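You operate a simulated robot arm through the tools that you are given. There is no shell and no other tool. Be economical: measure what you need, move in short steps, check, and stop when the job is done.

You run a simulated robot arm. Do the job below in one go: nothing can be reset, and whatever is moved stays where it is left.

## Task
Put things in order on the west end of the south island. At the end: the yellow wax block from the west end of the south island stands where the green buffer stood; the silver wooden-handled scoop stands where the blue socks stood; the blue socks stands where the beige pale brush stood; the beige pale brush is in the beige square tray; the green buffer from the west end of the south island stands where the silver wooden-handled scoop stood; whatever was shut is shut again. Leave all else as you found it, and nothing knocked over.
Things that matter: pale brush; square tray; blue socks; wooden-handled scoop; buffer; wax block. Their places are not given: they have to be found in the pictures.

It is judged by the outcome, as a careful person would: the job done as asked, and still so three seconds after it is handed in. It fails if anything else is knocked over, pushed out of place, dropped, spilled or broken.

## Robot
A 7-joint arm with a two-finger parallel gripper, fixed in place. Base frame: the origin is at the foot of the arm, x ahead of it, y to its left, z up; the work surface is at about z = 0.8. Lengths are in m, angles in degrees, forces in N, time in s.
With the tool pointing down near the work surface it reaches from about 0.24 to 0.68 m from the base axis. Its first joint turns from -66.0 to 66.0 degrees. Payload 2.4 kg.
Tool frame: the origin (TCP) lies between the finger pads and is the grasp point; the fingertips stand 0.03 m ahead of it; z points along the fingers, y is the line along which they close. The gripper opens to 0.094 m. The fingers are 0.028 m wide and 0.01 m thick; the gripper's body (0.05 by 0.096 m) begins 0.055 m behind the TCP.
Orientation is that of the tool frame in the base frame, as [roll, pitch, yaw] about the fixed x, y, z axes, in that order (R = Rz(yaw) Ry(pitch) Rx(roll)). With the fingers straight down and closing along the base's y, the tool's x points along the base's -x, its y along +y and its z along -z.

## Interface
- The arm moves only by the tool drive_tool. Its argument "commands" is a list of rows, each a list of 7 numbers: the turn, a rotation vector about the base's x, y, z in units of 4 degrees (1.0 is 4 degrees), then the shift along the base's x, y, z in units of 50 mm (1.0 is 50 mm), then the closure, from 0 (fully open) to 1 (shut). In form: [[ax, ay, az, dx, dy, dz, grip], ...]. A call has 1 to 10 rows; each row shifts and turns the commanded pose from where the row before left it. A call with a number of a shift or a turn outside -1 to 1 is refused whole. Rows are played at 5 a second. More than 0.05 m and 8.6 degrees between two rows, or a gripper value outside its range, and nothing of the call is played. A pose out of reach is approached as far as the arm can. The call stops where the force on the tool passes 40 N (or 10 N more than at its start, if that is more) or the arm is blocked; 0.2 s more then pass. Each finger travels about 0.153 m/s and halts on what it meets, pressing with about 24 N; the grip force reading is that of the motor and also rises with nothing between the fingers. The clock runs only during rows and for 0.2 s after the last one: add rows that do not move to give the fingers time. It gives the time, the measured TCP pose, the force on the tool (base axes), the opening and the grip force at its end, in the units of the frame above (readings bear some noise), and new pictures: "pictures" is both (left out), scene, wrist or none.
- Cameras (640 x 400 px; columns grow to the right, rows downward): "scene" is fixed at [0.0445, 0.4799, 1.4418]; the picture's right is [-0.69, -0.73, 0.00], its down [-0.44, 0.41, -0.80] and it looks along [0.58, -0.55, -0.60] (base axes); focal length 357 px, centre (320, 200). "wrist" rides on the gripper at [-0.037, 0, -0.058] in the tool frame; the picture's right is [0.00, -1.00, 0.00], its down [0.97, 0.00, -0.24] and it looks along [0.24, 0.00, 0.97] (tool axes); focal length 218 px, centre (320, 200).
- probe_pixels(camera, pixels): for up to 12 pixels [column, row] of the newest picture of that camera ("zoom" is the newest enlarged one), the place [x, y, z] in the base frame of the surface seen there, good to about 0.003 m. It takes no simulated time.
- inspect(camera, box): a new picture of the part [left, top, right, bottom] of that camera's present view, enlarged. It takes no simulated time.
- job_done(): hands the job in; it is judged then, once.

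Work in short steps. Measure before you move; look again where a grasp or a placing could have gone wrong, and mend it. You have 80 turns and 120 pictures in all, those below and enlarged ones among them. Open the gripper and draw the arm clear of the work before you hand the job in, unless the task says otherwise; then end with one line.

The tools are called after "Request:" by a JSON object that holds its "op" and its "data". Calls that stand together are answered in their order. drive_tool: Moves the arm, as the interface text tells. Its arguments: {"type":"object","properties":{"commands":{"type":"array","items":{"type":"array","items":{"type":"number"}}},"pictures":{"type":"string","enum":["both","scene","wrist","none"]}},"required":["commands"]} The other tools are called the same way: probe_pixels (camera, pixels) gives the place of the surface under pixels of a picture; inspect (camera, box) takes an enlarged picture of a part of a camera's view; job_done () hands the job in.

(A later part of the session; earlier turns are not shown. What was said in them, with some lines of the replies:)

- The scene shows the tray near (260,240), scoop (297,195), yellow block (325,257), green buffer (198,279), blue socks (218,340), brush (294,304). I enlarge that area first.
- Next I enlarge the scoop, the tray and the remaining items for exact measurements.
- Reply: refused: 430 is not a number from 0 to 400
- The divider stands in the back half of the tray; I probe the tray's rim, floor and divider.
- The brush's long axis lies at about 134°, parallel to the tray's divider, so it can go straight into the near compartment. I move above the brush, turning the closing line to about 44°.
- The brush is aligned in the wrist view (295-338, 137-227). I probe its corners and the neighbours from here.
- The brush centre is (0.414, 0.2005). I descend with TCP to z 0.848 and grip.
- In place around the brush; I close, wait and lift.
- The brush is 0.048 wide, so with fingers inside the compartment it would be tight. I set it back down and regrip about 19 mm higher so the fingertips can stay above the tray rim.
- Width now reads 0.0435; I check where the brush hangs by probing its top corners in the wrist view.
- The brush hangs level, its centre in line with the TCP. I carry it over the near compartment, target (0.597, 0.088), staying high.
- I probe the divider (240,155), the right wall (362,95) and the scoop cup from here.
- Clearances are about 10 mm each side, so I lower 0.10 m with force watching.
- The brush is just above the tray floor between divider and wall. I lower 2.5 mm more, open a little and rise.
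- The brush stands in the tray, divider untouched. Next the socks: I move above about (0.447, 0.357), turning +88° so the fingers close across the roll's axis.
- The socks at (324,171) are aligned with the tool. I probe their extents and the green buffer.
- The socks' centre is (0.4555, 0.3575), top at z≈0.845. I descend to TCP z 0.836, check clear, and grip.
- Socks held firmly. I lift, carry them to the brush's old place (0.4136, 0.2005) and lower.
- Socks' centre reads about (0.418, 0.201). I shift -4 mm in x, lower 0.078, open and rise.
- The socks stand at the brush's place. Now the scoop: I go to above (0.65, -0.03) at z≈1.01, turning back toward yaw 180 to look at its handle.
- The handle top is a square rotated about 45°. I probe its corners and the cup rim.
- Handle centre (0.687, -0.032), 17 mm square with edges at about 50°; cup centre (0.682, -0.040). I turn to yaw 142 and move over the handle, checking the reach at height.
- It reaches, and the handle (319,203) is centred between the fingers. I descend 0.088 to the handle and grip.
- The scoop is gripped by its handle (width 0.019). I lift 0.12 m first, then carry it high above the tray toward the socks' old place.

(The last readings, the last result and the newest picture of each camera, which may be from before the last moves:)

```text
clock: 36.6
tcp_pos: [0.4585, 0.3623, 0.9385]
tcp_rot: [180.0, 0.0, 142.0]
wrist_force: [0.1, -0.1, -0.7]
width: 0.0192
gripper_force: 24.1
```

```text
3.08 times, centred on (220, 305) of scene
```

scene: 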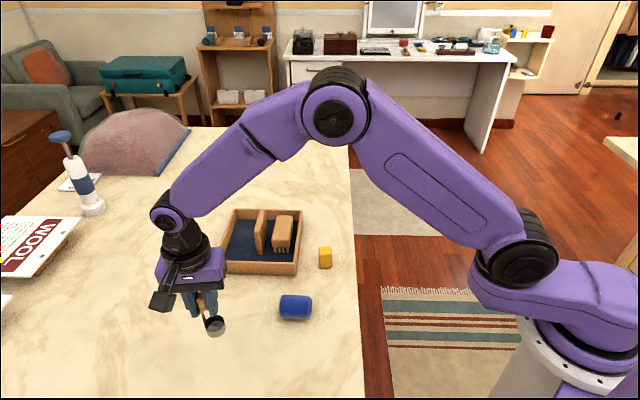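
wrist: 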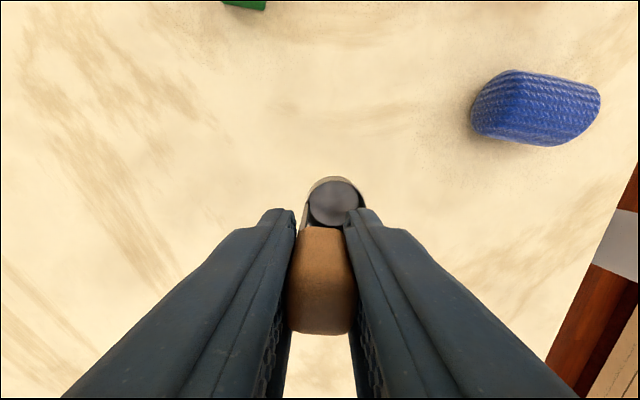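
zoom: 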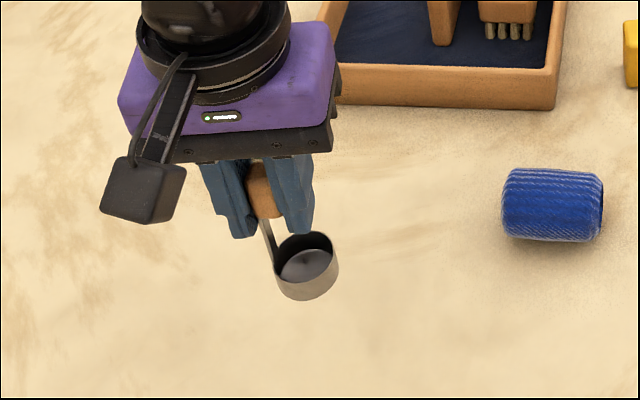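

The scoop hangs upright. I lower 0.054, release gently with a small opening, and rise straight up.

Request:
{"op": "drive_tool", "data": {"commands": [[0, 0, 0, 0, 0, -0.5, 1], [0, 0, 0, 0, 0, -0.4, 1], [0, 0, 0, 0, 0, -0.17, 1], [0, 0, 0, 0, 0, -0.02, 1], [0, 0, 0, 0, 0, 0, 1]], "pictures": "scene"}}

Request:
{"op": "drive_tool", "data": {"commands": [[0, 0, 0, 0, 0, 0, 0.6], [0, 0, 0, 0, 0, 0, 0.4], [0, 0, 0, 0, 0, 0, 0.4], [0, 0, 0, 0, 0, 0.5, 0.4], [0, 0, 0, 0, 0, 0.8, 0.4], [0, 0, 0, 0, 0, 0.8, 0.4], [0, 0, 0, 0, 0, 0.6, 0.2]], "pictures": "both"}}

```text
clock: 37.8
tcp_pos: [0.4593, 0.3627, 0.8858]
tcp_rot: [180.0, 0.0, 142.0]
wrist_force: [-0.3, -0.2, -1.8]
width: 0.019
gripper_force: 23.7
```

scene: 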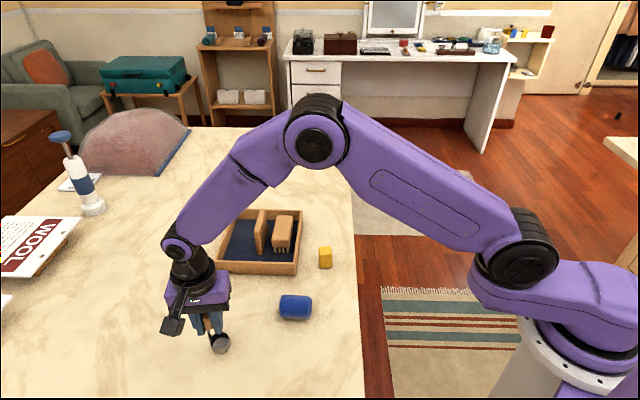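

```text
clock: 39.4
tcp_pos: [0.4606, 0.3626, 1.0201]
tcp_rot: [-179.9, -0.1, 142.0]
wrist_force: [-0.1, 0.6, -0.5]
width: 0.0753
gripper_force: 0.1
```

scene: 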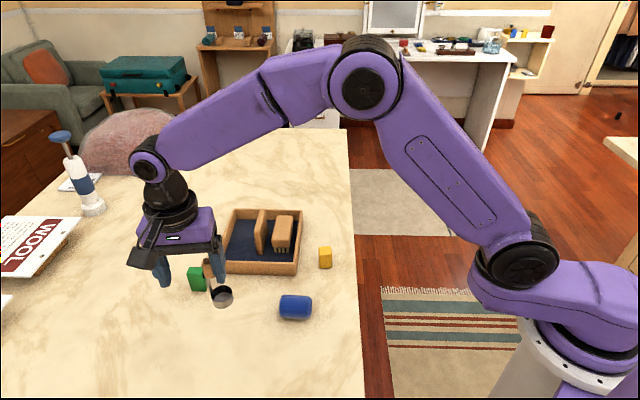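
wrist: 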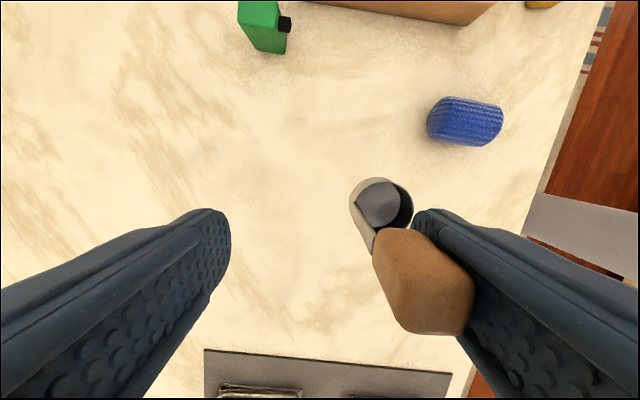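

The scoop seems to have come up beside the right finger (425,280 in the wrist view). I look closer before moving anything.

Request:
{"op": "inspect", "data": {"camera": "wrist", "box": [320, 150, 520, 350]}}

Request:
{"op": "probe_pixels", "data": {"camera": "wrist", "pixels": [[425, 280], [400, 240], [380, 205], [355, 205], [430, 320], [465, 290], [380, 240]]}}

Request:
{"op": "inspect", "data": {"camera": "scene", "box": [130, 200, 250, 320]}}

```text
2.00 times, centred on (420, 250) of wrist
```

zoom: 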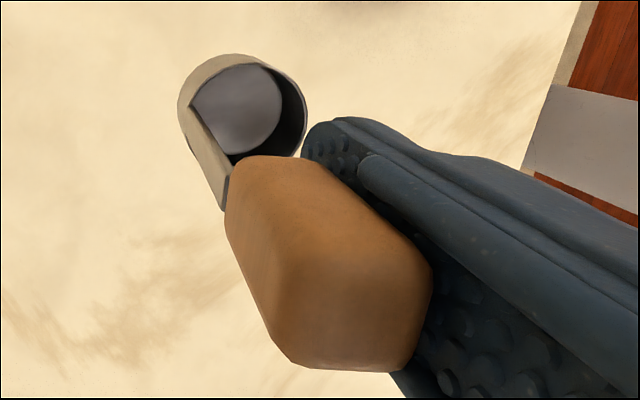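

```text
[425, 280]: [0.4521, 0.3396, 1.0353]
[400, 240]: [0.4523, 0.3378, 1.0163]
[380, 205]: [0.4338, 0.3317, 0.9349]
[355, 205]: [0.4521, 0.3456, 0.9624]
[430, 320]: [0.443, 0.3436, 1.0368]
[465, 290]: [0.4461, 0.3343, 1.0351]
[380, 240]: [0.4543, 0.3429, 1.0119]
```

```text
3.33 times, centred on (190, 260) of scene
```

zoom: 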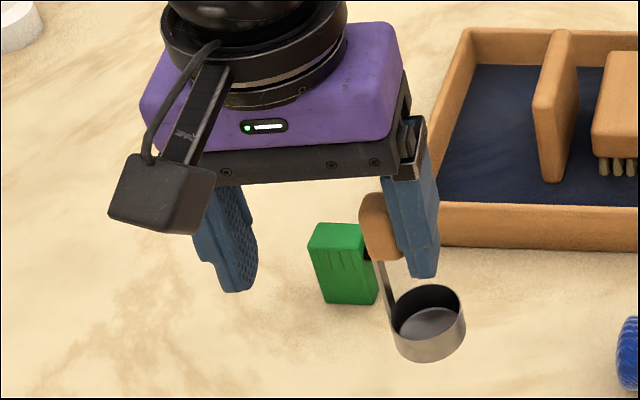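

The scoop is hanging on the right finger. I close the gripper again at once to secure it, without moving.

Request:
{"op": "drive_tool", "data": {"commands": [[0, 0, 0, 0, 0, 0, 1], [0, 0, 0, 0, 0, 0, 1], [0, 0, 0, 0, 0, 0, 1], [0, 0, 0, 0, 0, 0, 1]], "pictures": "both"}}

Request:
{"op": "inspect", "data": {"camera": "scene", "box": [130, 200, 250, 320]}}

```text
clock: 40.4
tcp_pos: [0.4612, 0.3635, 1.0194]
tcp_rot: [-179.9, 0.0, 142.0]
wrist_force: [0.1, 0.2, 0.4]
width: 0.019
gripper_force: 24.0
```

scene: 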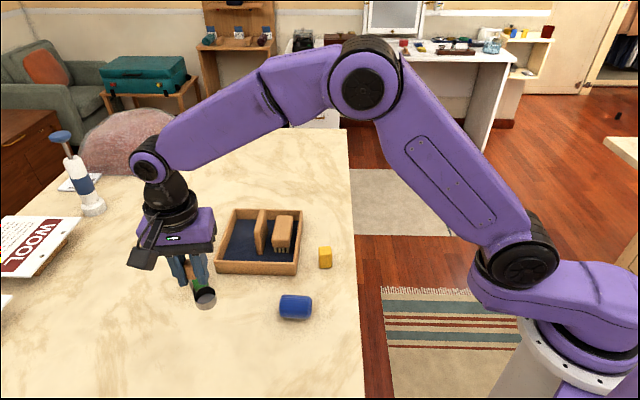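
wrist: 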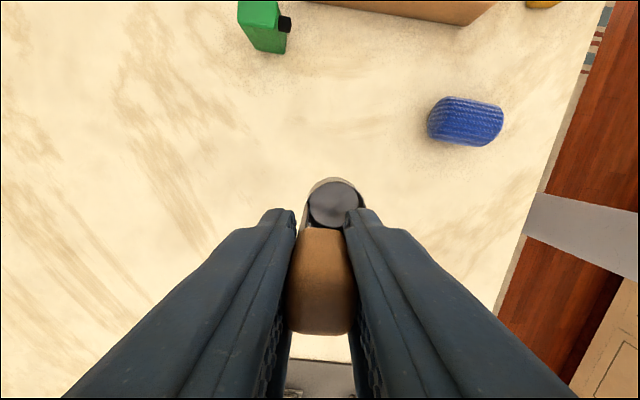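

```text
3.33 times, centred on (190, 260) of scene
```

zoom: 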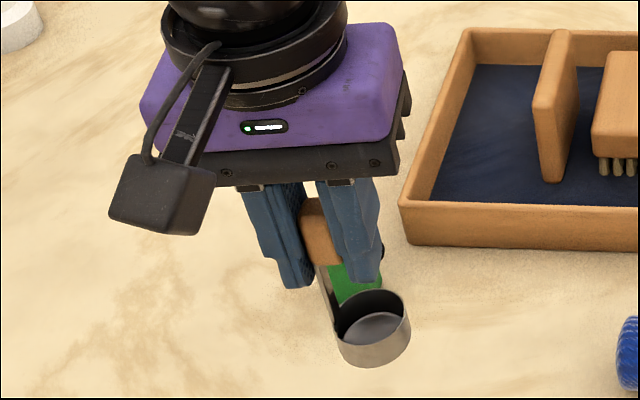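

The handle clings to the right finger pad (it had also been released about 2 mm above the table). I lower it fully onto the table, with small last steps, and read the force.

Request:
{"op": "drive_tool", "data": {"commands": [[0, 0, 0, -0.03, -0.02, -0.8, 1], [0, 0, 0, 0, 0, -0.8, 1], [0, 0, 0, 0, 0, -0.8, 1], [0, 0, 0, 0, 0, -0.3, 1], [0, 0, 0, 0, 0, -0.02, 1], [0, 0, 0, 0, 0, -0.02, 1], [0, 0, 0, 0, 0, 0, 1]], "pictures": "none"}}

Request:
{"op": "drive_tool", "data": {"commands": [[0, 0, 0, 0, 0, -0.02, 1], [0, 0, 0, 0, 0, -0.02, 1], [0, 0, 0, 0, 0, 0, 1]], "pictures": "none"}}

```text
clock: 42.0
tcp_pos: [0.4581, 0.362, 0.8837]
tcp_rot: [179.9, 0.0, 141.9]
wrist_force: [-1.7, -2.4, 12.8]
width: 0.019
gripper_force: 23.9
```

```text
clock: 42.8
tcp_pos: [0.459, 0.3618, 0.8837]
tcp_rot: [179.7, 0.0, 142.0]
wrist_force: [-3.8, -3.8, 34.4]
width: 0.019
gripper_force: 24.2
```

The cup is firmly on the table (pressing 34 N). I ease to a light preload, then open slowly while shifting the hand so the right finger stays in place and doesn't drag the scoop.

Request:
{"op": "drive_tool", "data": {"commands": [[0, 0, 0, 0, 0, 0.04, 1], [0, 0, 0, 0, 0, 0, 0.8], [0, 0, 0, 0.046, 0.059, 0, 0.72], [0, 0, 0, 0.046, 0.059, 0, 0.64], [0, 0, 0, 0.046, 0.059, 0, 0.56], [0, 0, 0, 0, 0, 0, 0.56], [0, 0, 0, 0, 0, 0, 0.56]], "pictures": "both"}}

Request:
{"op": "inspect", "data": {"camera": "scene", "box": [160, 260, 260, 370]}}

```text
clock: 44.4
tcp_pos: [0.4653, 0.3711, 0.8829]
tcp_rot: [-180.0, -0.1, 142.0]
wrist_force: [0.4, -0.2, 0.8]
width: 0.0418
gripper_force: 0.5
```

scene: 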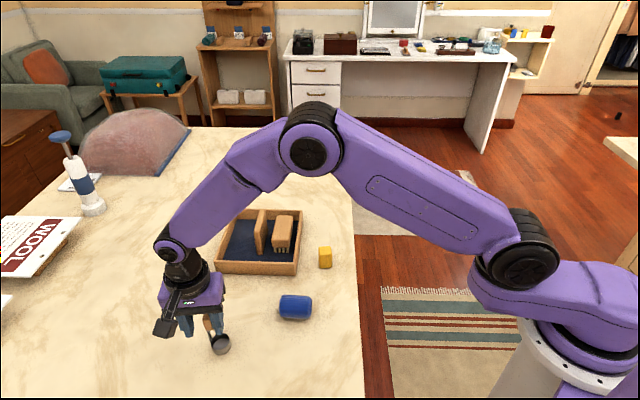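
wrist: 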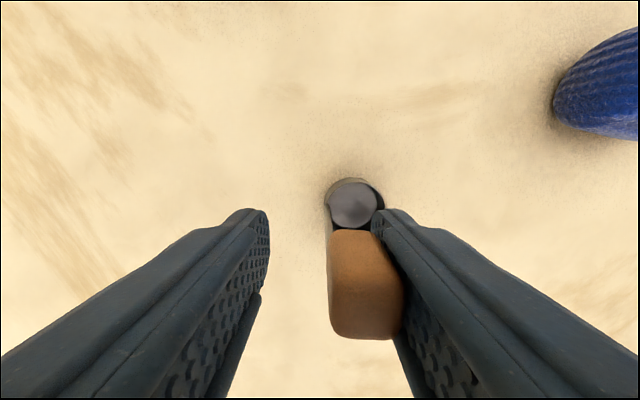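

```text
3.64 times, centred on (210, 315) of scene
```

zoom: 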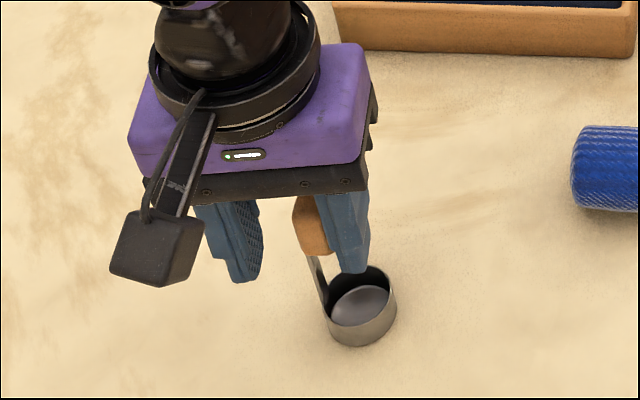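

The scoop stands on the table, still touching only the right finger. I push down 6 mm in small steps to shear the finger off the handle while the table supports the scoop.

Request:
{"op": "drive_tool", "data": {"commands": [[0, 0, 0, 0, 0, -0.04, 0.56], [0, 0, 0, 0, 0, -0.04, 0.56], [0, 0, 0, 0, 0, -0.04, 0.56], [0, 0, 0, 0, 0, 0, 0.56]], "pictures": "wrist"}}

```text
clock: 45.4
tcp_pos: [0.4642, 0.3712, 0.8764]
tcp_rot: [179.9, 0.0, 142.0]
wrist_force: [-1.2, 1.1, 12.8]
width: 0.0413
gripper_force: 0.0
```

wrist: 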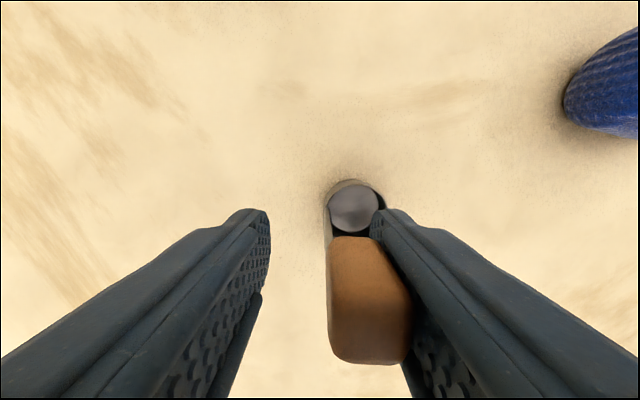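

The finger slid down 6.5 mm against the handle with about 13 N shear. I add preload, and under that downward force open quickly so the right finger snaps away without tipping the scoop.

Request:
{"op": "drive_tool", "data": {"commands": [[0, 0, 0, 0, 0, -0.06, 0.56], [0, 0, 0, 0, 0, -0.06, 0.2], [0, 0, 0, 0, 0, 0, 0.2]], "pictures": "both"}}

Request:
{"op": "inspect", "data": {"camera": "scene", "box": [160, 260, 260, 370]}}

```text
clock: 46.2
tcp_pos: [0.4643, 0.3714, 0.8702]
tcp_rot: [-179.8, 0.0, 142.0]
wrist_force: [0.0, 0.1, -0.3]
width: 0.075
gripper_force: 0.2
```

scene: 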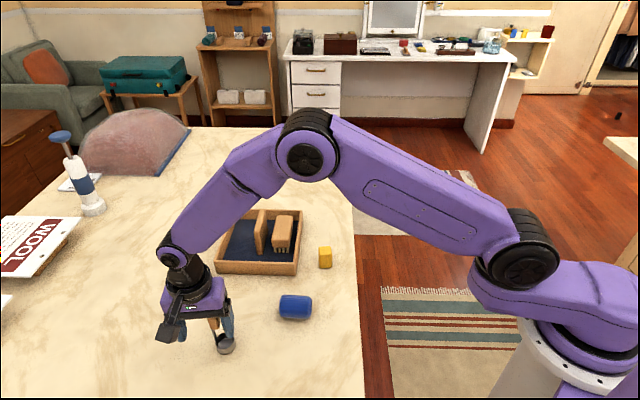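
wrist: 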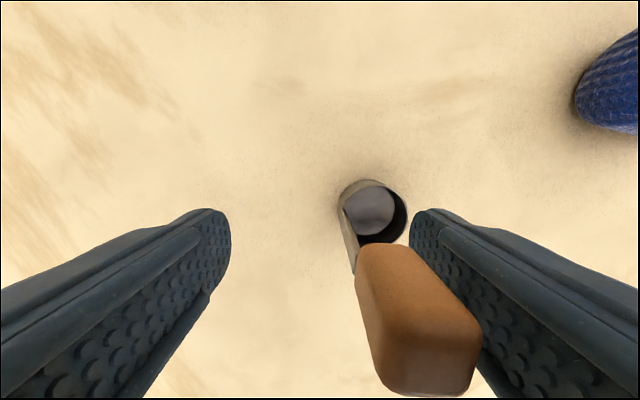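

```text
3.64 times, centred on (210, 315) of scene
```

zoom: 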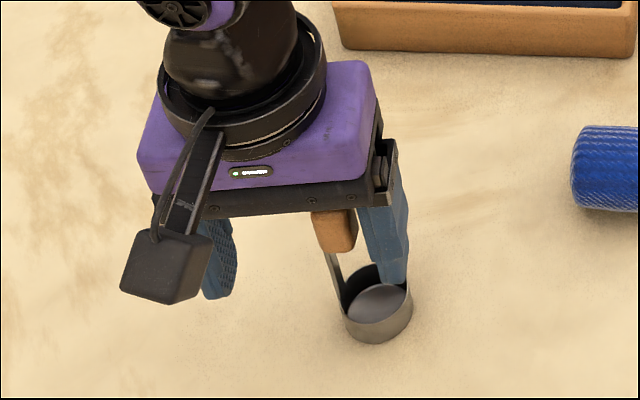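

The scoop went along with the finger again. I probe whether it is still upright and where the finger touches.

Request:
{"op": "probe_pixels", "data": {"camera": "wrist", "pixels": [[420, 360], [390, 300], [375, 260], [350, 245], [372, 210], [345, 200], [404, 215], [372, 185], [470, 340], [440, 250]]}}

Request:
{"op": "inspect", "data": {"camera": "wrist", "box": [310, 160, 510, 400]}}

```text
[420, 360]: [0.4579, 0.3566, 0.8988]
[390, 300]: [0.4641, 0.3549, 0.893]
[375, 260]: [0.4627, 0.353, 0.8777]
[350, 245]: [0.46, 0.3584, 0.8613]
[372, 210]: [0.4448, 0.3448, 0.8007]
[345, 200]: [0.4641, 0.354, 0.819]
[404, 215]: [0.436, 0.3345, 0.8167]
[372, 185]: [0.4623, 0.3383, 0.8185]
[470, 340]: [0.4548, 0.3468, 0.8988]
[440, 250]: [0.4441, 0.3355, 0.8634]
```

```text
1.67 times, centred on (410, 280) of wrist
```

zoom: 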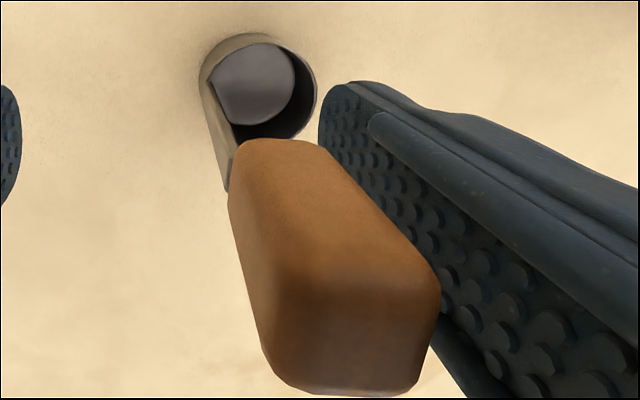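

The handle top is at z 0.899 so the scoop stands upright, and there is now about a 10 mm gap to the right finger (inner face u≈0.541 vs handle 0.553). I widen that gap and rise 30 mm to test.

Request:
{"op": "drive_tool", "data": {"commands": [[0, 0, 0, -0.1, -0.12, 0, 0.2], [0, 0, 0, 0, 0, 0.3, 0.2], [0, 0, 0, 0, 0, 0.3, 0.2]], "pictures": "both"}}

Request:
{"op": "inspect", "data": {"camera": "scene", "box": [160, 260, 260, 370]}}

```text
clock: 47.0
tcp_pos: [0.4599, 0.3655, 0.9004]
tcp_rot: [-180.0, 0.0, 142.0]
wrist_force: [-0.6, -0.8, -0.4]
width: 0.0755
gripper_force: 0.0
```

scene: 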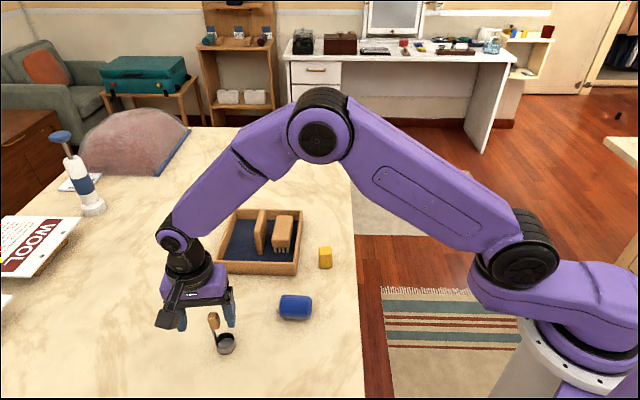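
wrist: 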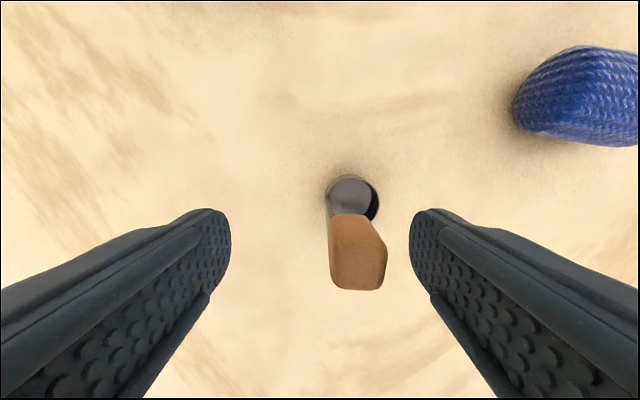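

```text
3.64 times, centred on (210, 315) of scene
```

zoom: 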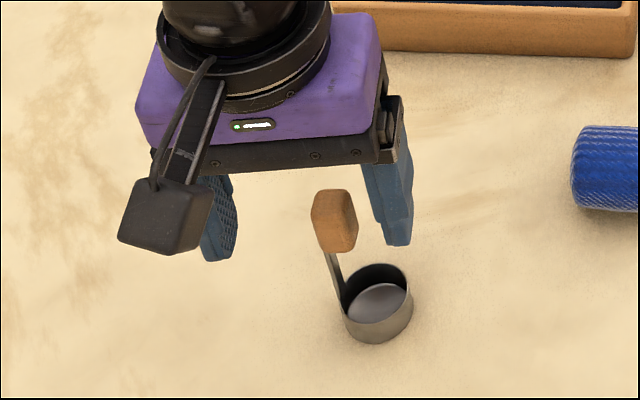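

The scoop is free and standing. I rise clear and measure its position.

Request:
{"op": "drive_tool", "data": {"commands": [[0, 0, 0, 0, 0, 0.6, 0.2], [0, 0, 0, 0, 0, 0.8, 0.1], [0, 0, 0, 0, 0, 0.8, 0], [0, 0, 0, 0, 0, 0, 0]], "pictures": "both"}}

Request:
{"op": "inspect", "data": {"camera": "wrist", "box": [260, 130, 420, 230]}}

```text
clock: 48.0
tcp_pos: [0.4606, 0.3639, 1.0103]
tcp_rot: [-180.0, 0.0, 141.9]
wrist_force: [-0.2, 0.4, -0.8]
width: 0.0939
gripper_force: 0.1
```

scene: 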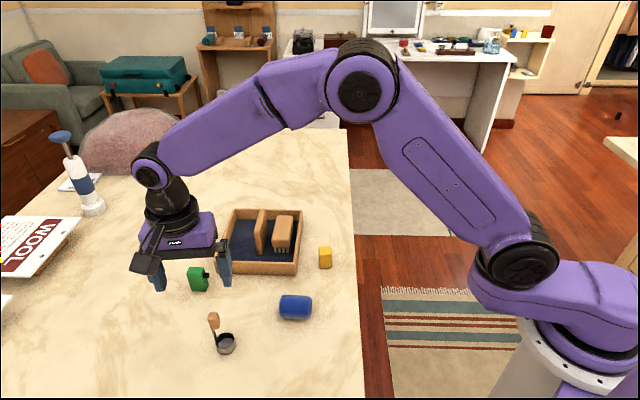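
wrist: 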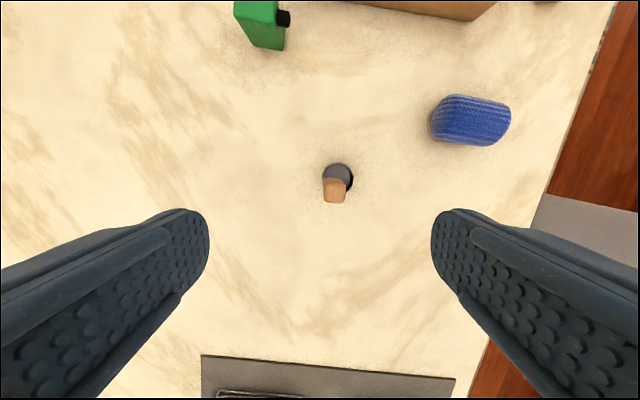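

```text
4.00 times, centred on (340, 180) of wrist
```

zoom: 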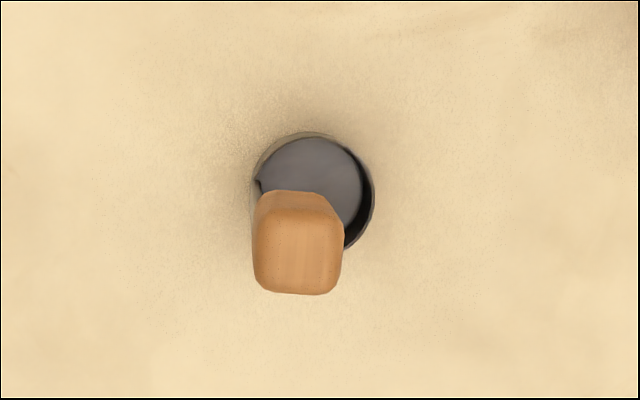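

I probe the cup rim and handle.

Request:
{"op": "probe_pixels", "data": {"camera": "zoom", "pixels": [[312, 134], [373, 195], [254, 190], [350, 243], [298, 245], [258, 280], [338, 280]]}}

Request:
{"op": "probe_pixels", "data": {"camera": "wrist", "pixels": [[245, 5], [276, 5], [240, 18], [270, 20], [248, 42], [284, 46], [283, 30], [278, 18], [285, 15]]}}

```text
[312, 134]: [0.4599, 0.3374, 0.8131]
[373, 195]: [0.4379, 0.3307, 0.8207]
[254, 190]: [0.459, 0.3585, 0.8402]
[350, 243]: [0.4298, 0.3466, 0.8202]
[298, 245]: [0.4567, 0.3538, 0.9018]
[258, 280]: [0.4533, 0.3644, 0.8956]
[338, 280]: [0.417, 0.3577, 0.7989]
```

```text
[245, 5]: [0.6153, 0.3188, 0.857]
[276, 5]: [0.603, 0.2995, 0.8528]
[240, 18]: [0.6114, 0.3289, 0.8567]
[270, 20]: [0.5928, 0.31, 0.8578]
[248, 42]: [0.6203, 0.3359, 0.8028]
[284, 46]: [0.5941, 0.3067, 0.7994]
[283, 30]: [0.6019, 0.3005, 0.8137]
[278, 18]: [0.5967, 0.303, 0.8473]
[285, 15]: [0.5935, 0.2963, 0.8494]
```

The scoop's cup centre is about (0.447, 0.346), roughly 12-15 mm from the socks' former centre and its handle right at it; nudging it again risks more than it gains, so I leave it. Next the green buffer at (0.610, 0.312): I go above it, turning so the fingers close across its thin side (135°).

Request:
{"op": "drive_tool", "data": {"commands": [[0, 0, 1, 0.3, -0.104, 0, 0], [0, 0, 1, 0.3, -0.104, 0, 0], [0, 0, 1, 0.3, -0.104, 0, 0], [0, 0, 1, 0.3, -0.104, 0, 0], [0, 0, 1, 0.3, -0.104, 0, 0], [0, 0, 1, 0.3, -0.104, 0, 0], [0, 0, 1, 0.3, -0.104, 0, 0], [0, 0, 1, 0.3, -0.104, 0, 0], [0, 0, 1, 0.3, -0.104, 0, 0], [0, 0, 1, 0.3, -0.104, 0, 0]], "pictures": "none"}}

Request:
{"op": "drive_tool", "data": {"commands": [[0, 0, 1, 0, 0, 0, 0], [0, 0, 1, 0, 0, 0, 0], [0, 0, 1, 0, 0, 0, 0], [0, 0, 1, 0, 0, 0, 0], [0, 0, 1, 0, 0, 0, 0], [0, 0, 1, 0, 0, 0, 0], [0, 0, 1, 0, 0, 0, 0], [0, 0, 1, 0, 0, 0, 0], [0, 0, 1, 0, 0, 0, 0], [0, 0, 1, 0, 0, 0, 0]], "pictures": "none"}}

Request:
{"op": "drive_tool", "data": {"commands": [[0, 0, 0.75, 0, 0, -0.4, 0.2], [0, 0, 0, 0, 0, -0.4, 0.3], [0, 0, 0, 0, 0, 0, 0.4]], "pictures": "both"}}

```text
clock: 50.2
tcp_pos: [0.6108, 0.312, 1.0117]
tcp_rot: [-180.0, 0.0, -177.9]
wrist_force: [0.4, -0.4, 0.1]
width: 0.0942
gripper_force: 0.1
```

```text
clock: 52.4
tcp_pos: [0.6109, 0.3123, 1.0105]
tcp_rot: [-180.0, 0.0, -137.9]
wrist_force: [-0.3, -0.3, 0.6]
width: 0.0939
gripper_force: 0.1
```

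```text
clock: 53.2
tcp_pos: [0.6094, 0.3114, 0.9719]
tcp_rot: [179.9, -0.1, -135.0]
wrist_force: [0.7, -0.5, 0.6]
width: 0.0567
gripper_force: 0.0
```

scene: 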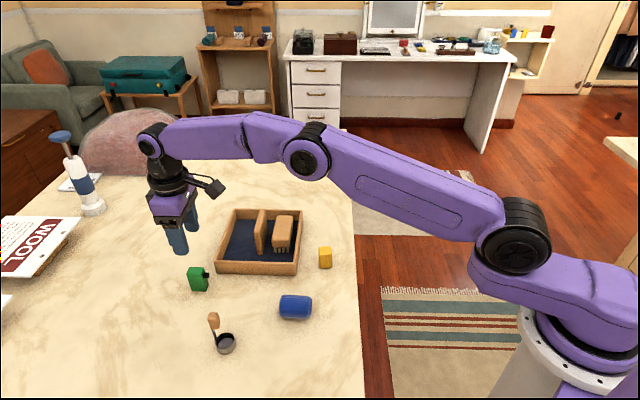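
wrist: 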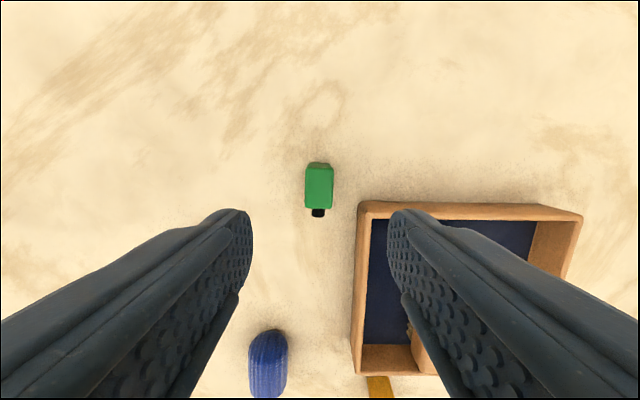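

The buffer (319,187) is aligned between the fingers. I probe its top to fix the centre.

Request:
{"op": "probe_pixels", "data": {"camera": "wrist", "pixels": [[308, 170], [331, 170], [308, 205], [330, 206], [319, 188], [318, 214]]}}

Request:
{"op": "inspect", "data": {"camera": "wrist", "box": [270, 140, 390, 230]}}

```text
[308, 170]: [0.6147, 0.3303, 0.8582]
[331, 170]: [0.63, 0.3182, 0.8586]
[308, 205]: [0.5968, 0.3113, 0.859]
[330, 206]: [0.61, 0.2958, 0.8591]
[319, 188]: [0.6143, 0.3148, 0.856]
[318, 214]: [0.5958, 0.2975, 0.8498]
```

```text
4.44 times, centred on (330, 185) of wrist
```

zoom: 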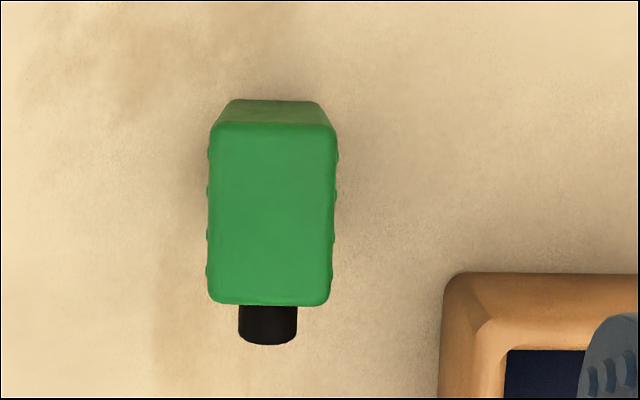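

Box centre is (0.613, 0.314). I descend to TCP z 0.838 and close.

Request:
{"op": "drive_tool", "data": {"commands": [[0, 0, 0, 0.07, 0.05, -0.7, 0.4], [0, 0, 0, 0, 0, -0.8, 0.4], [0, 0, 0, 0, 0, -0.8, 0.4], [0, 0, 0, 0, 0, -0.38, 0.4], [0, 0, 0, 0, 0, 0, 0.4], [0, 0, 0, 0, 0, 0, 1], [0, 0, 0, 0, 0, 0, 1], [0, 0, 0, 0, 0, 0, 1]], "pictures": "both"}}

```text
clock: 55.0
tcp_pos: [0.6129, 0.3147, 0.8367]
tcp_rot: [-180.0, 0.0, -135.1]
wrist_force: [-0.3, -1.3, 0.9]
width: 0.0266
gripper_force: 24.3
```

scene: 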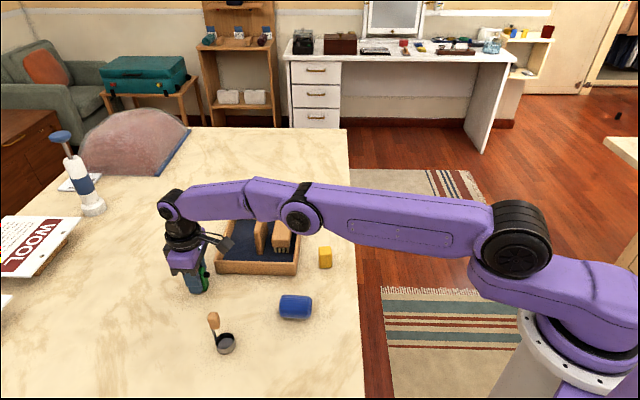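
wrist: 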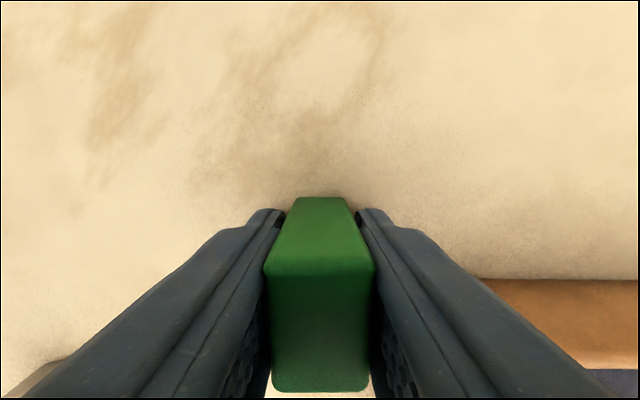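

The buffer is gripped (0.0266). I lift 0.12 and carry it to the scoop's old place (0.682, -0.040), clear over the tray corner.

Request:
{"op": "drive_tool", "data": {"commands": [[0, 0, 0, 0, 0, 0.8, 1], [0, 0, 0, 0, 0, 0.8, 1], [0, 0, 0, 0, 0, 0.8, 1]], "pictures": "none"}}

Request:
{"op": "drive_tool", "data": {"commands": [[0, 0, 0, 0.1725, -0.887, 0, 1], [0, 0, 0, 0.1725, -0.887, 0, 1], [0, 0, 0, 0.1725, -0.887, 0, 1], [0, 0, 0, 0.1725, -0.887, 0, 1], [0, 0, 0, 0.1725, -0.887, 0, 1], [0, 0, 0, 0.1725, -0.887, 0, 1], [0, 0, 0, 0.1725, -0.887, 0, 1], [0, 0, 0, 0.1725, -0.887, 0, 1], [0, 0, 0, 0, 0, 0, 1], [0, 0, 0, 0, 0, 0, 1]], "pictures": "both"}}

```text
clock: 55.8
tcp_pos: [0.6152, 0.3137, 0.9572]
tcp_rot: [179.9, -0.1, -135.0]
wrist_force: [0.5, 1.3, -0.4]
width: 0.0264
gripper_force: 24.3
```

```text
clock: 58.0
tcp_pos: [0.6836, -0.0387, 0.9572]
tcp_rot: [-180.0, 0.0, -135.1]
wrist_force: [-0.9, -0.5, -0.4]
width: 0.0267
gripper_force: 23.8
```

scene: 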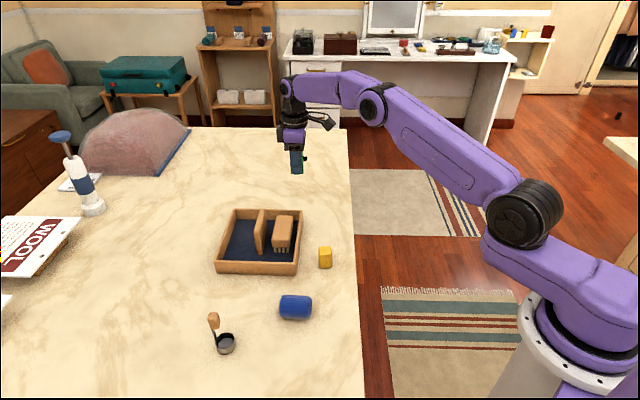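
wrist: 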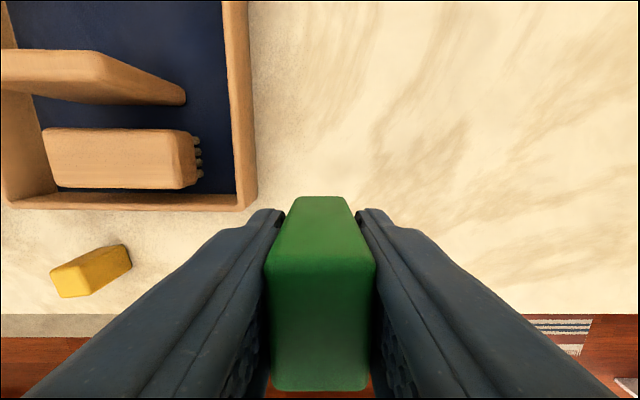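

On target. I lower to the table with small last steps, then open slightly and check for sticking before rising.

Request:
{"op": "drive_tool", "data": {"commands": [[0, 0, 0, 0, 0, -0.8, 1], [0, 0, 0, 0, 0, -0.8, 1], [0, 0, 0, 0, 0, -0.6, 1], [0, 0, 0, 0, 0, -0.16, 1], [0, 0, 0, 0, 0, -0.03, 1], [0, 0, 0, 0, 0, -0.03, 1], [0, 0, 0, 0, 0, 0, 1]], "pictures": "none"}}

Request:
{"op": "drive_tool", "data": {"commands": [[0, 0, 0, 0, 0, 0, 0.66], [0, 0, 0, 0, 0, 0, 0.6], [0, 0, 0, 0, 0, 0, 0.54], [0, 0, 0, 0, 0, 0, 0.54]], "pictures": "both"}}

```text
clock: 59.6
tcp_pos: [0.6825, -0.0415, 0.8359]
tcp_rot: [-179.9, 0.0, -135.0]
wrist_force: [-1.3, -0.9, 6.0]
width: 0.0265
gripper_force: 23.8
```

```text
clock: 60.6
tcp_pos: [0.6826, -0.04, 0.8361]
tcp_rot: [179.9, 0.0, -135.0]
wrist_force: [0.1, 0.0, 0.1]
width: 0.043
gripper_force: 0.1
```

scene: 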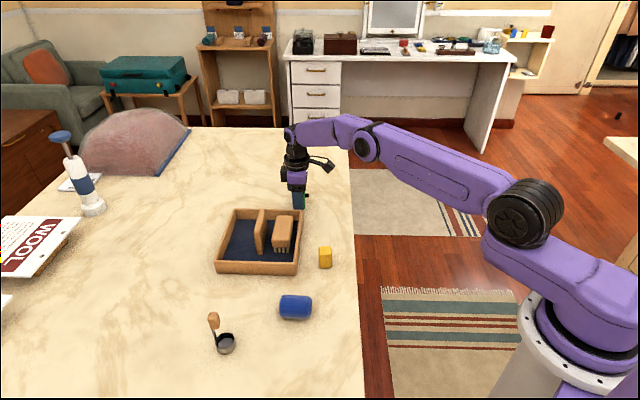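
wrist: 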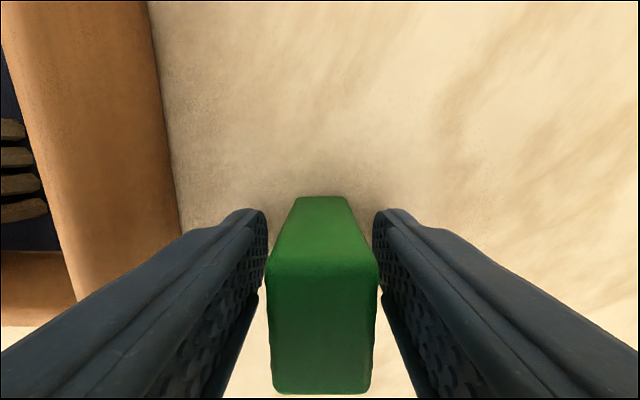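

Gaps show on both sides, so the buffer is free and standing. I rise, then move over the yellow block at about (0.470, 0.060).

Request:
{"op": "drive_tool", "data": {"commands": [[0, 0, 0, 0, 0, 0.8, 0.5], [0, 0, 0, 0, 0, 0.8, 0.4], [0, 0, 0, 0, 0, 0.8, 0.2], [0, 0, 0, 0, 0, 0.4, 0.2]], "pictures": "none"}}

Request:
{"op": "drive_tool", "data": {"commands": [[0, 0, 0, -0.709, 0.333, 0, 0.2], [0, 0, 0, -0.709, 0.333, 0, 0.2], [0, 0, 0, -0.709, 0.333, 0, 0.2], [0, 0, 0, -0.709, 0.333, 0, 0.2], [0, 0, 0, -0.709, 0.333, 0, 0.2], [0, 0, 0, -0.709, 0.333, 0, 0.2], [0, 0, 0, 0, 0, 0, 0.2], [0, 0, 0, 0, 0, 0, 0.2]], "pictures": "both"}}

Request:
{"op": "inspect", "data": {"camera": "wrist", "box": [260, 130, 380, 230]}}

```text
clock: 61.6
tcp_pos: [0.6835, -0.0405, 0.9763]
tcp_rot: [-180.0, 0.0, -135.1]
wrist_force: [0.8, -0.6, -0.2]
width: 0.0753
gripper_force: 0.0
```

```text
clock: 63.4
tcp_pos: [0.4697, 0.061, 0.9771]
tcp_rot: [180.0, 0.0, -135.0]
wrist_force: [-0.2, 0.2, 0.3]
width: 0.0756
gripper_force: 0.0
```

scene: 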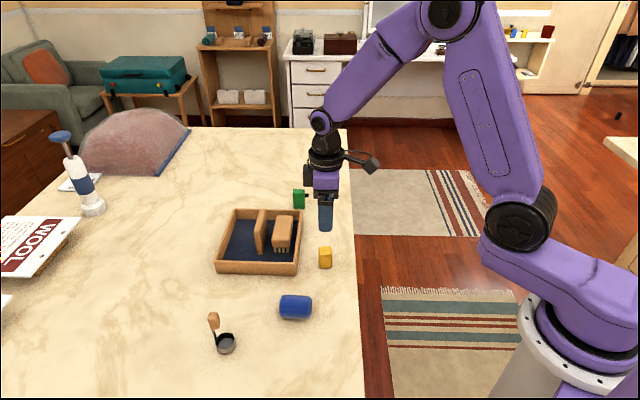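
wrist: 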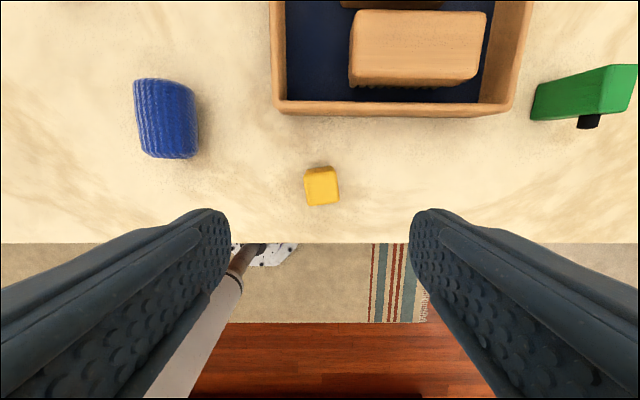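

```text
4.00 times, centred on (320, 180) of wrist
```

zoom: 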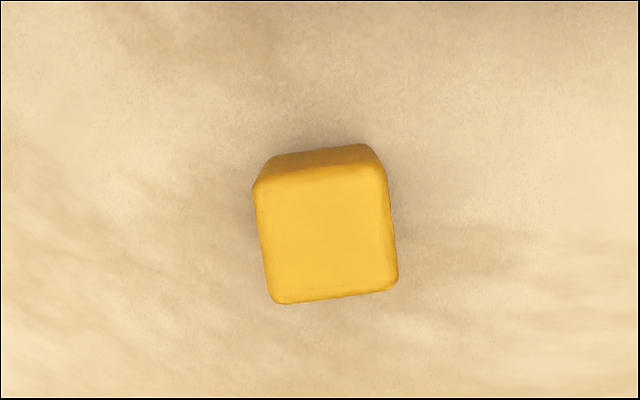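

The block is turned about 8° counter-clockwise to the tool, so I'll turn +8°. I probe its top corners for the centre.

Request:
{"op": "probe_pixels", "data": {"camera": "zoom", "pixels": [[265, 190], [378, 175], [278, 293], [388, 280], [325, 235]]}}

```text
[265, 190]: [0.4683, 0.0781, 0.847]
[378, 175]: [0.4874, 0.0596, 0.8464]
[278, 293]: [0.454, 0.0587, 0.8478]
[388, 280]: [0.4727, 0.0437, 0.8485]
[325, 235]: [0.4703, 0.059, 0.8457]
```

Centre (0.4706, 0.060). I turn 8°, descend to TCP z 0.836 and close.

Request:
{"op": "drive_tool", "data": {"commands": [[0, 0, 1, 0.02, -0.02, -0.4, 0.3], [0, 0, 1, 0, 0, -0.8, 0.3], [0, 0, 0, 0, 0, -0.8, 0.3], [0, 0, 0, 0, 0, -0.8, 0.3], [0, 0, 0, 0, 0, -0.02, 0.3], [0, 0, 0, 0, 0, 0, 0.3], [0, 0, 0, 0, 0, 0, 1], [0, 0, 0, 0, 0, 0, 1], [0, 0, 0, 0, 0, 0, 1]], "pictures": "both"}}

```text
clock: 65.4
tcp_pos: [0.469, 0.0599, 0.8341]
tcp_rot: [180.0, 0.0, -127.0]
wrist_force: [-1.0, -0.2, -0.3]
width: 0.0333
gripper_force: 24.2
```

scene: 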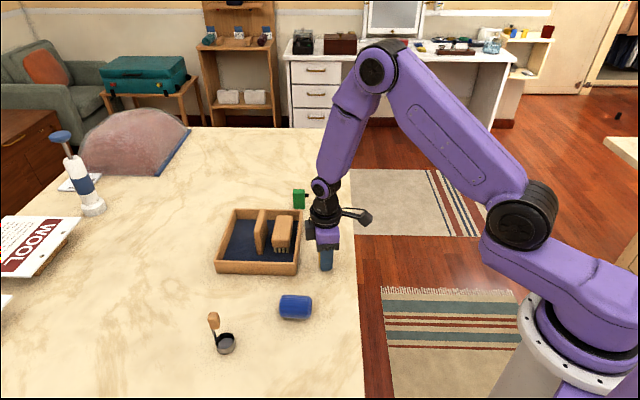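
wrist: 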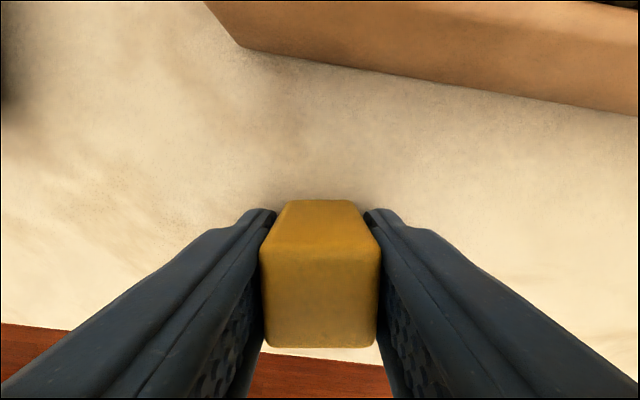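

The yellow block is gripped (0.033). I lift, carry it over the tray to (0.611, 0.312), and check.

Request:
{"op": "drive_tool", "data": {"commands": [[0, 0, 0, 0, 0, 0.8, 1], [0, 0, 0, 0, 0, 0.9, 1], [0, 0, 0, 0, 0, 0.8, 1]], "pictures": "none"}}

Request:
{"op": "drive_tool", "data": {"commands": [[0, 0, 0, 0.473, 0.84, 0, 1], [0, 0, 0, 0.473, 0.84, 0, 1], [0, 0, 0, 0.473, 0.84, 0, 1], [0, 0, 0, 0.473, 0.84, 0, 1], [0, 0, 0, 0.473, 0.84, 0, 1], [0, 0, 0, 0.473, 0.84, 0, 1], [0, 0, 0, 0, 0, 0, 1], [0, 0, 0, 0, 0, 0, 1]], "pictures": "both"}}

```text
clock: 66.2
tcp_pos: [0.4716, 0.0588, 0.9614]
tcp_rot: [-179.9, 0.1, -127.0]
wrist_force: [0.7, -0.3, -0.5]
width: 0.0337
gripper_force: 23.9
```

```text
clock: 68.0
tcp_pos: [0.6105, 0.3099, 0.9619]
tcp_rot: [-180.0, -0.1, -127.1]
wrist_force: [0.0, 0.3, -1.4]
width: 0.0336
gripper_force: 24.3
```

scene: 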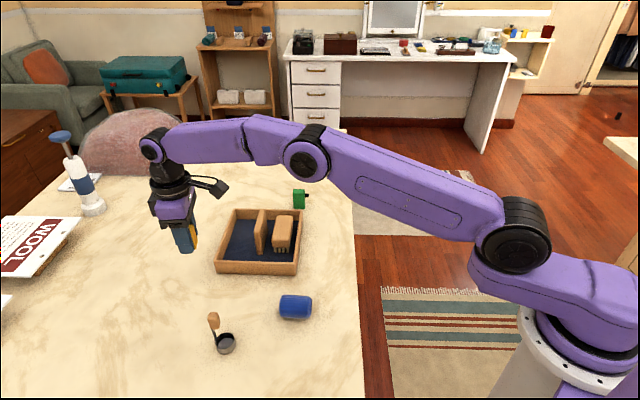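
wrist: 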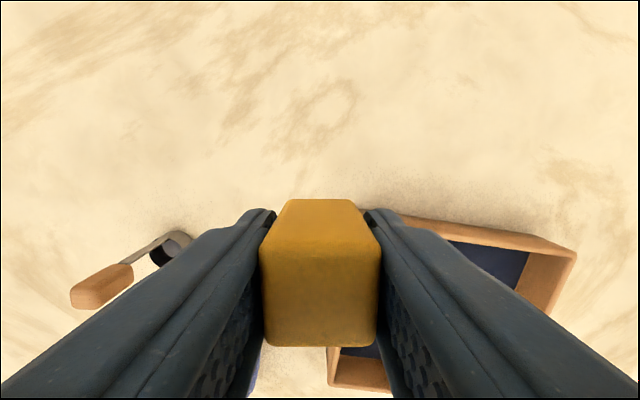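

I lower 0.127 with small last steps (shift +2 mm in y), then open slightly and check before rising.

Request:
{"op": "drive_tool", "data": {"commands": [[0, 0, 0, 0.01, 0.04, -0.8, 1], [0, 0, 0, 0, 0, -0.8, 1], [0, 0, 0, 0, 0, -0.7, 1], [0, 0, 0, 0, 0, -0.2, 1], [0, 0, 0, 0, 0, -0.03, 1], [0, 0, 0, 0, 0, -0.03, 1], [0, 0, 0, 0, 0, 0, 1]], "pictures": "none"}}

Request:
{"op": "drive_tool", "data": {"commands": [[0, 0, 0, 0, 0, 0, 0.6], [0, 0, 0, 0, 0, 0, 0.54], [0, 0, 0, 0, 0, 0, 0.48], [0, 0, 0, 0, 0, 0, 0.48]], "pictures": "both"}}

```text
clock: 69.6
tcp_pos: [0.6136, 0.3127, 0.8343]
tcp_rot: [-180.0, 0.2, -127.0]
wrist_force: [-3.0, -2.2, 16.9]
width: 0.0334
gripper_force: 24.5
```

```text
clock: 70.6
tcp_pos: [0.6128, 0.3127, 0.8324]
tcp_rot: [-180.0, 0.0, -127.0]
wrist_force: [0.8, -0.2, 0.3]
width: 0.0489
gripper_force: 0.1
```

scene: 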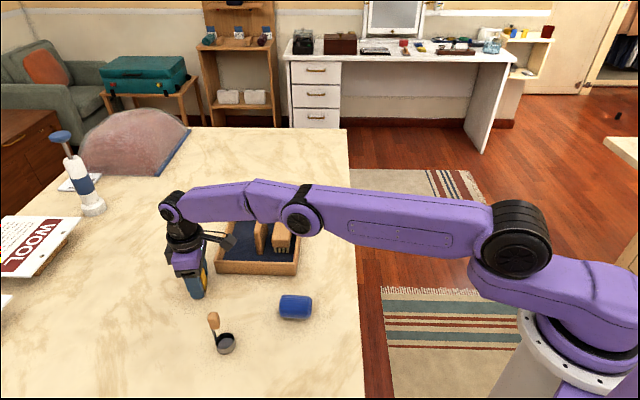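
wrist: 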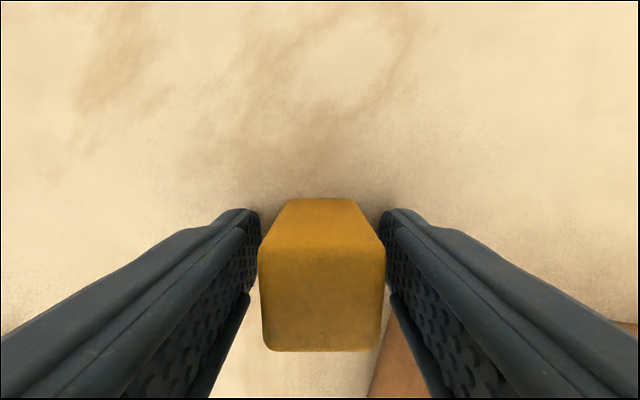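

Both fingers are off the block; I rise, and then look again.

Request:
{"op": "drive_tool", "data": {"commands": [[0, 0, 0, 0, 0, 0.3, 0.47], [0, 0, 0, 0, 0, 0.6, 0.45], [0, 0, 0, 0, 0, 0.8, 0.3], [0, 0, 0, 0, 0, 0.8, 0.1], [0, 0, 0, 0, 0, 0.6, 0], [0, 0, 0, -0.5, -0.5, 0.5, 0], [0, 0, 0, -0.5, -0.8, 0.5, 0], [0, 0, 0, -0.5, -0.8, 0.3, 0], [0, 0, 0, -0.5, -0.8, 0, 0], [0, 0, 0, -0.5, -0.8, 0, 0]], "pictures": "both"}}

Request:
{"op": "inspect", "data": {"camera": "scene", "box": [170, 170, 350, 370]}}

```text
refused: row 7 steps farther than a row can; nothing moved
```

```text
2.00 times, centred on (260, 270) of scene
```

zoom: 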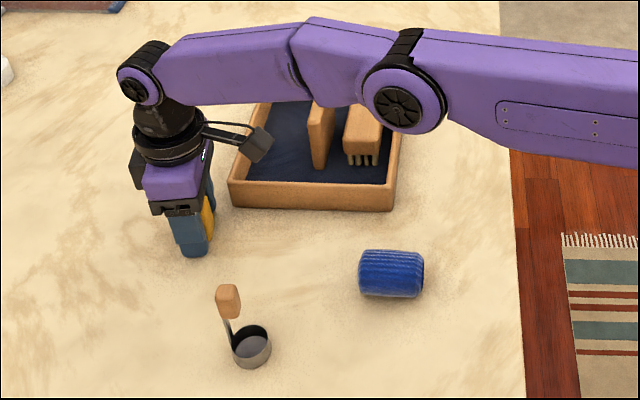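

The call was refused for too long a step; nothing moved. I rise and draw off with shorter rows.

Request:
{"op": "drive_tool", "data": {"commands": [[0, 0, 0, 0, 0, 0.3, 0.47], [0, 0, 0, 0, 0, 0.6, 0.45], [0, 0, 0, 0, 0, 0.8, 0.3], [0, 0, 0, 0, 0, 0.8, 0.1], [0, 0, 0, 0, 0, 0.8, 0], [0, 0, 0, -0.4, -0.6, 0.4, 0], [0, 0, 0, -0.4, -0.7, 0.3, 0], [0, 0, 0, -0.4, -0.7, 0, 0], [0, 0, 0, -0.4, -0.7, 0, 0], [0, 0, 0, -0.4, -0.7, 0, 0]], "pictures": "both"}}

Request:
{"op": "inspect", "data": {"camera": "scene", "box": [170, 170, 350, 370]}}

```text
clock: 72.8
tcp_pos: [0.5149, 0.1397, 1.0324]
tcp_rot: [180.0, 0.1, -127.1]
wrist_force: [0.6, -0.8, 0.6]
width: 0.0937
gripper_force: 0.0
```

scene: 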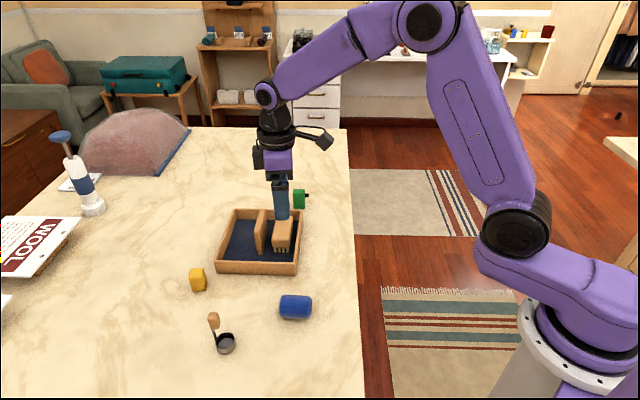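
wrist: 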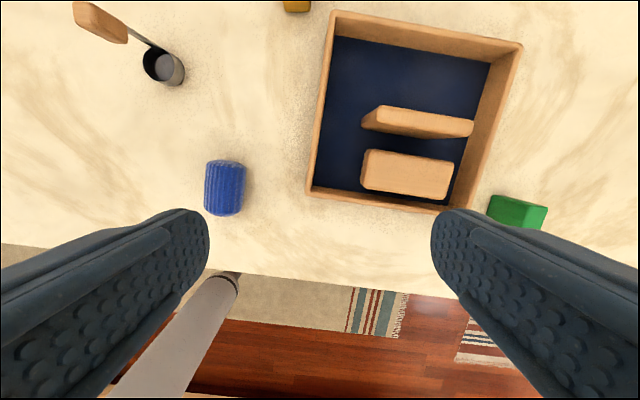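

```text
2.00 times, centred on (260, 270) of scene
```

zoom: 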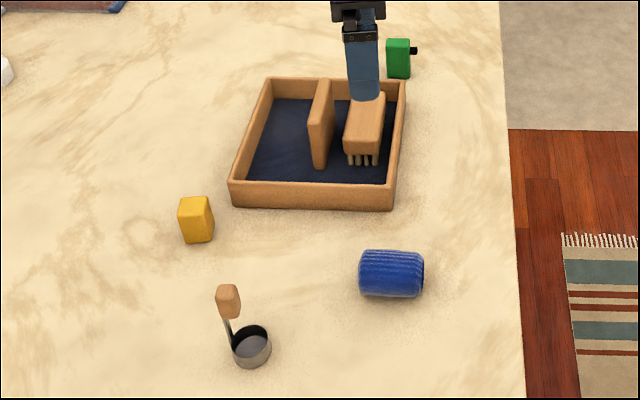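

All five items stand in their places and the tray and divider are unmoved. I draw the arm back and up toward its starting place before handing in.

Request:
{"op": "drive_tool", "data": {"commands": [[0, 0, 0, -0.6, -0.2, 0.3, 0], [0, 0, 0, -0.6, -0.2, 0.3, 0], [0, 0, 0, -0.6, -0.2, 0.3, 0], [0, 0, 0, -0.6, -0.2, 0.3, 0], [0, 0, 0, -0.6, -0.2, 0.3, 0], [0, 0, 0, 0, 0, 0, 0]], "pictures": "scene"}}

Request:
{"op": "probe_pixels", "data": {"camera": "scene", "pixels": [[225, 347], [213, 320], [295, 300], [198, 273], [299, 193], [282, 225], [262, 215]]}}

```text
clock: 74.2
tcp_pos: [0.3642, 0.0924, 1.1058]
tcp_rot: [180.0, 0.0, -127.1]
wrist_force: [-0.7, 0.5, -1.3]
width: 0.0942
gripper_force: 0.0
```

scene: 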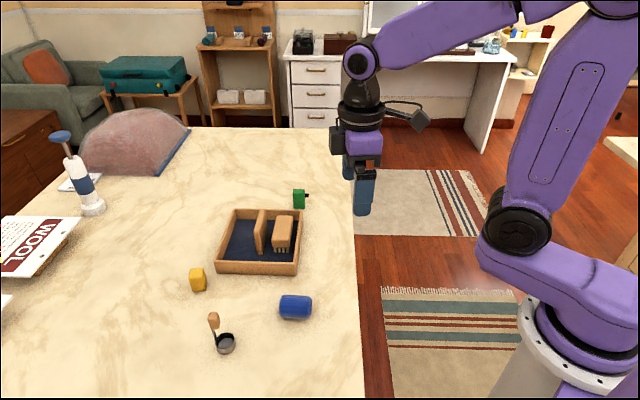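

```text
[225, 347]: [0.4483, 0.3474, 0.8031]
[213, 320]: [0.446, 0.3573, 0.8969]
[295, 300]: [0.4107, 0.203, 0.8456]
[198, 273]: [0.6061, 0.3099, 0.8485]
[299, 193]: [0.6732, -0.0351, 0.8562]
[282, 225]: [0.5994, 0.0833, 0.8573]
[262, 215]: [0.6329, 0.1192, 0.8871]
```

The last picture and probes show every item upright in its new place and the arm clear, so I hand the job in.

Request:
{"op": "job_done", "data": {}}

```text
The job is handed in.
```

All five items are moved as asked and the job is handed in; the scoop stands roughly 12–15 mm off the socks' old centre, because its handle clung to a finger when I let go.
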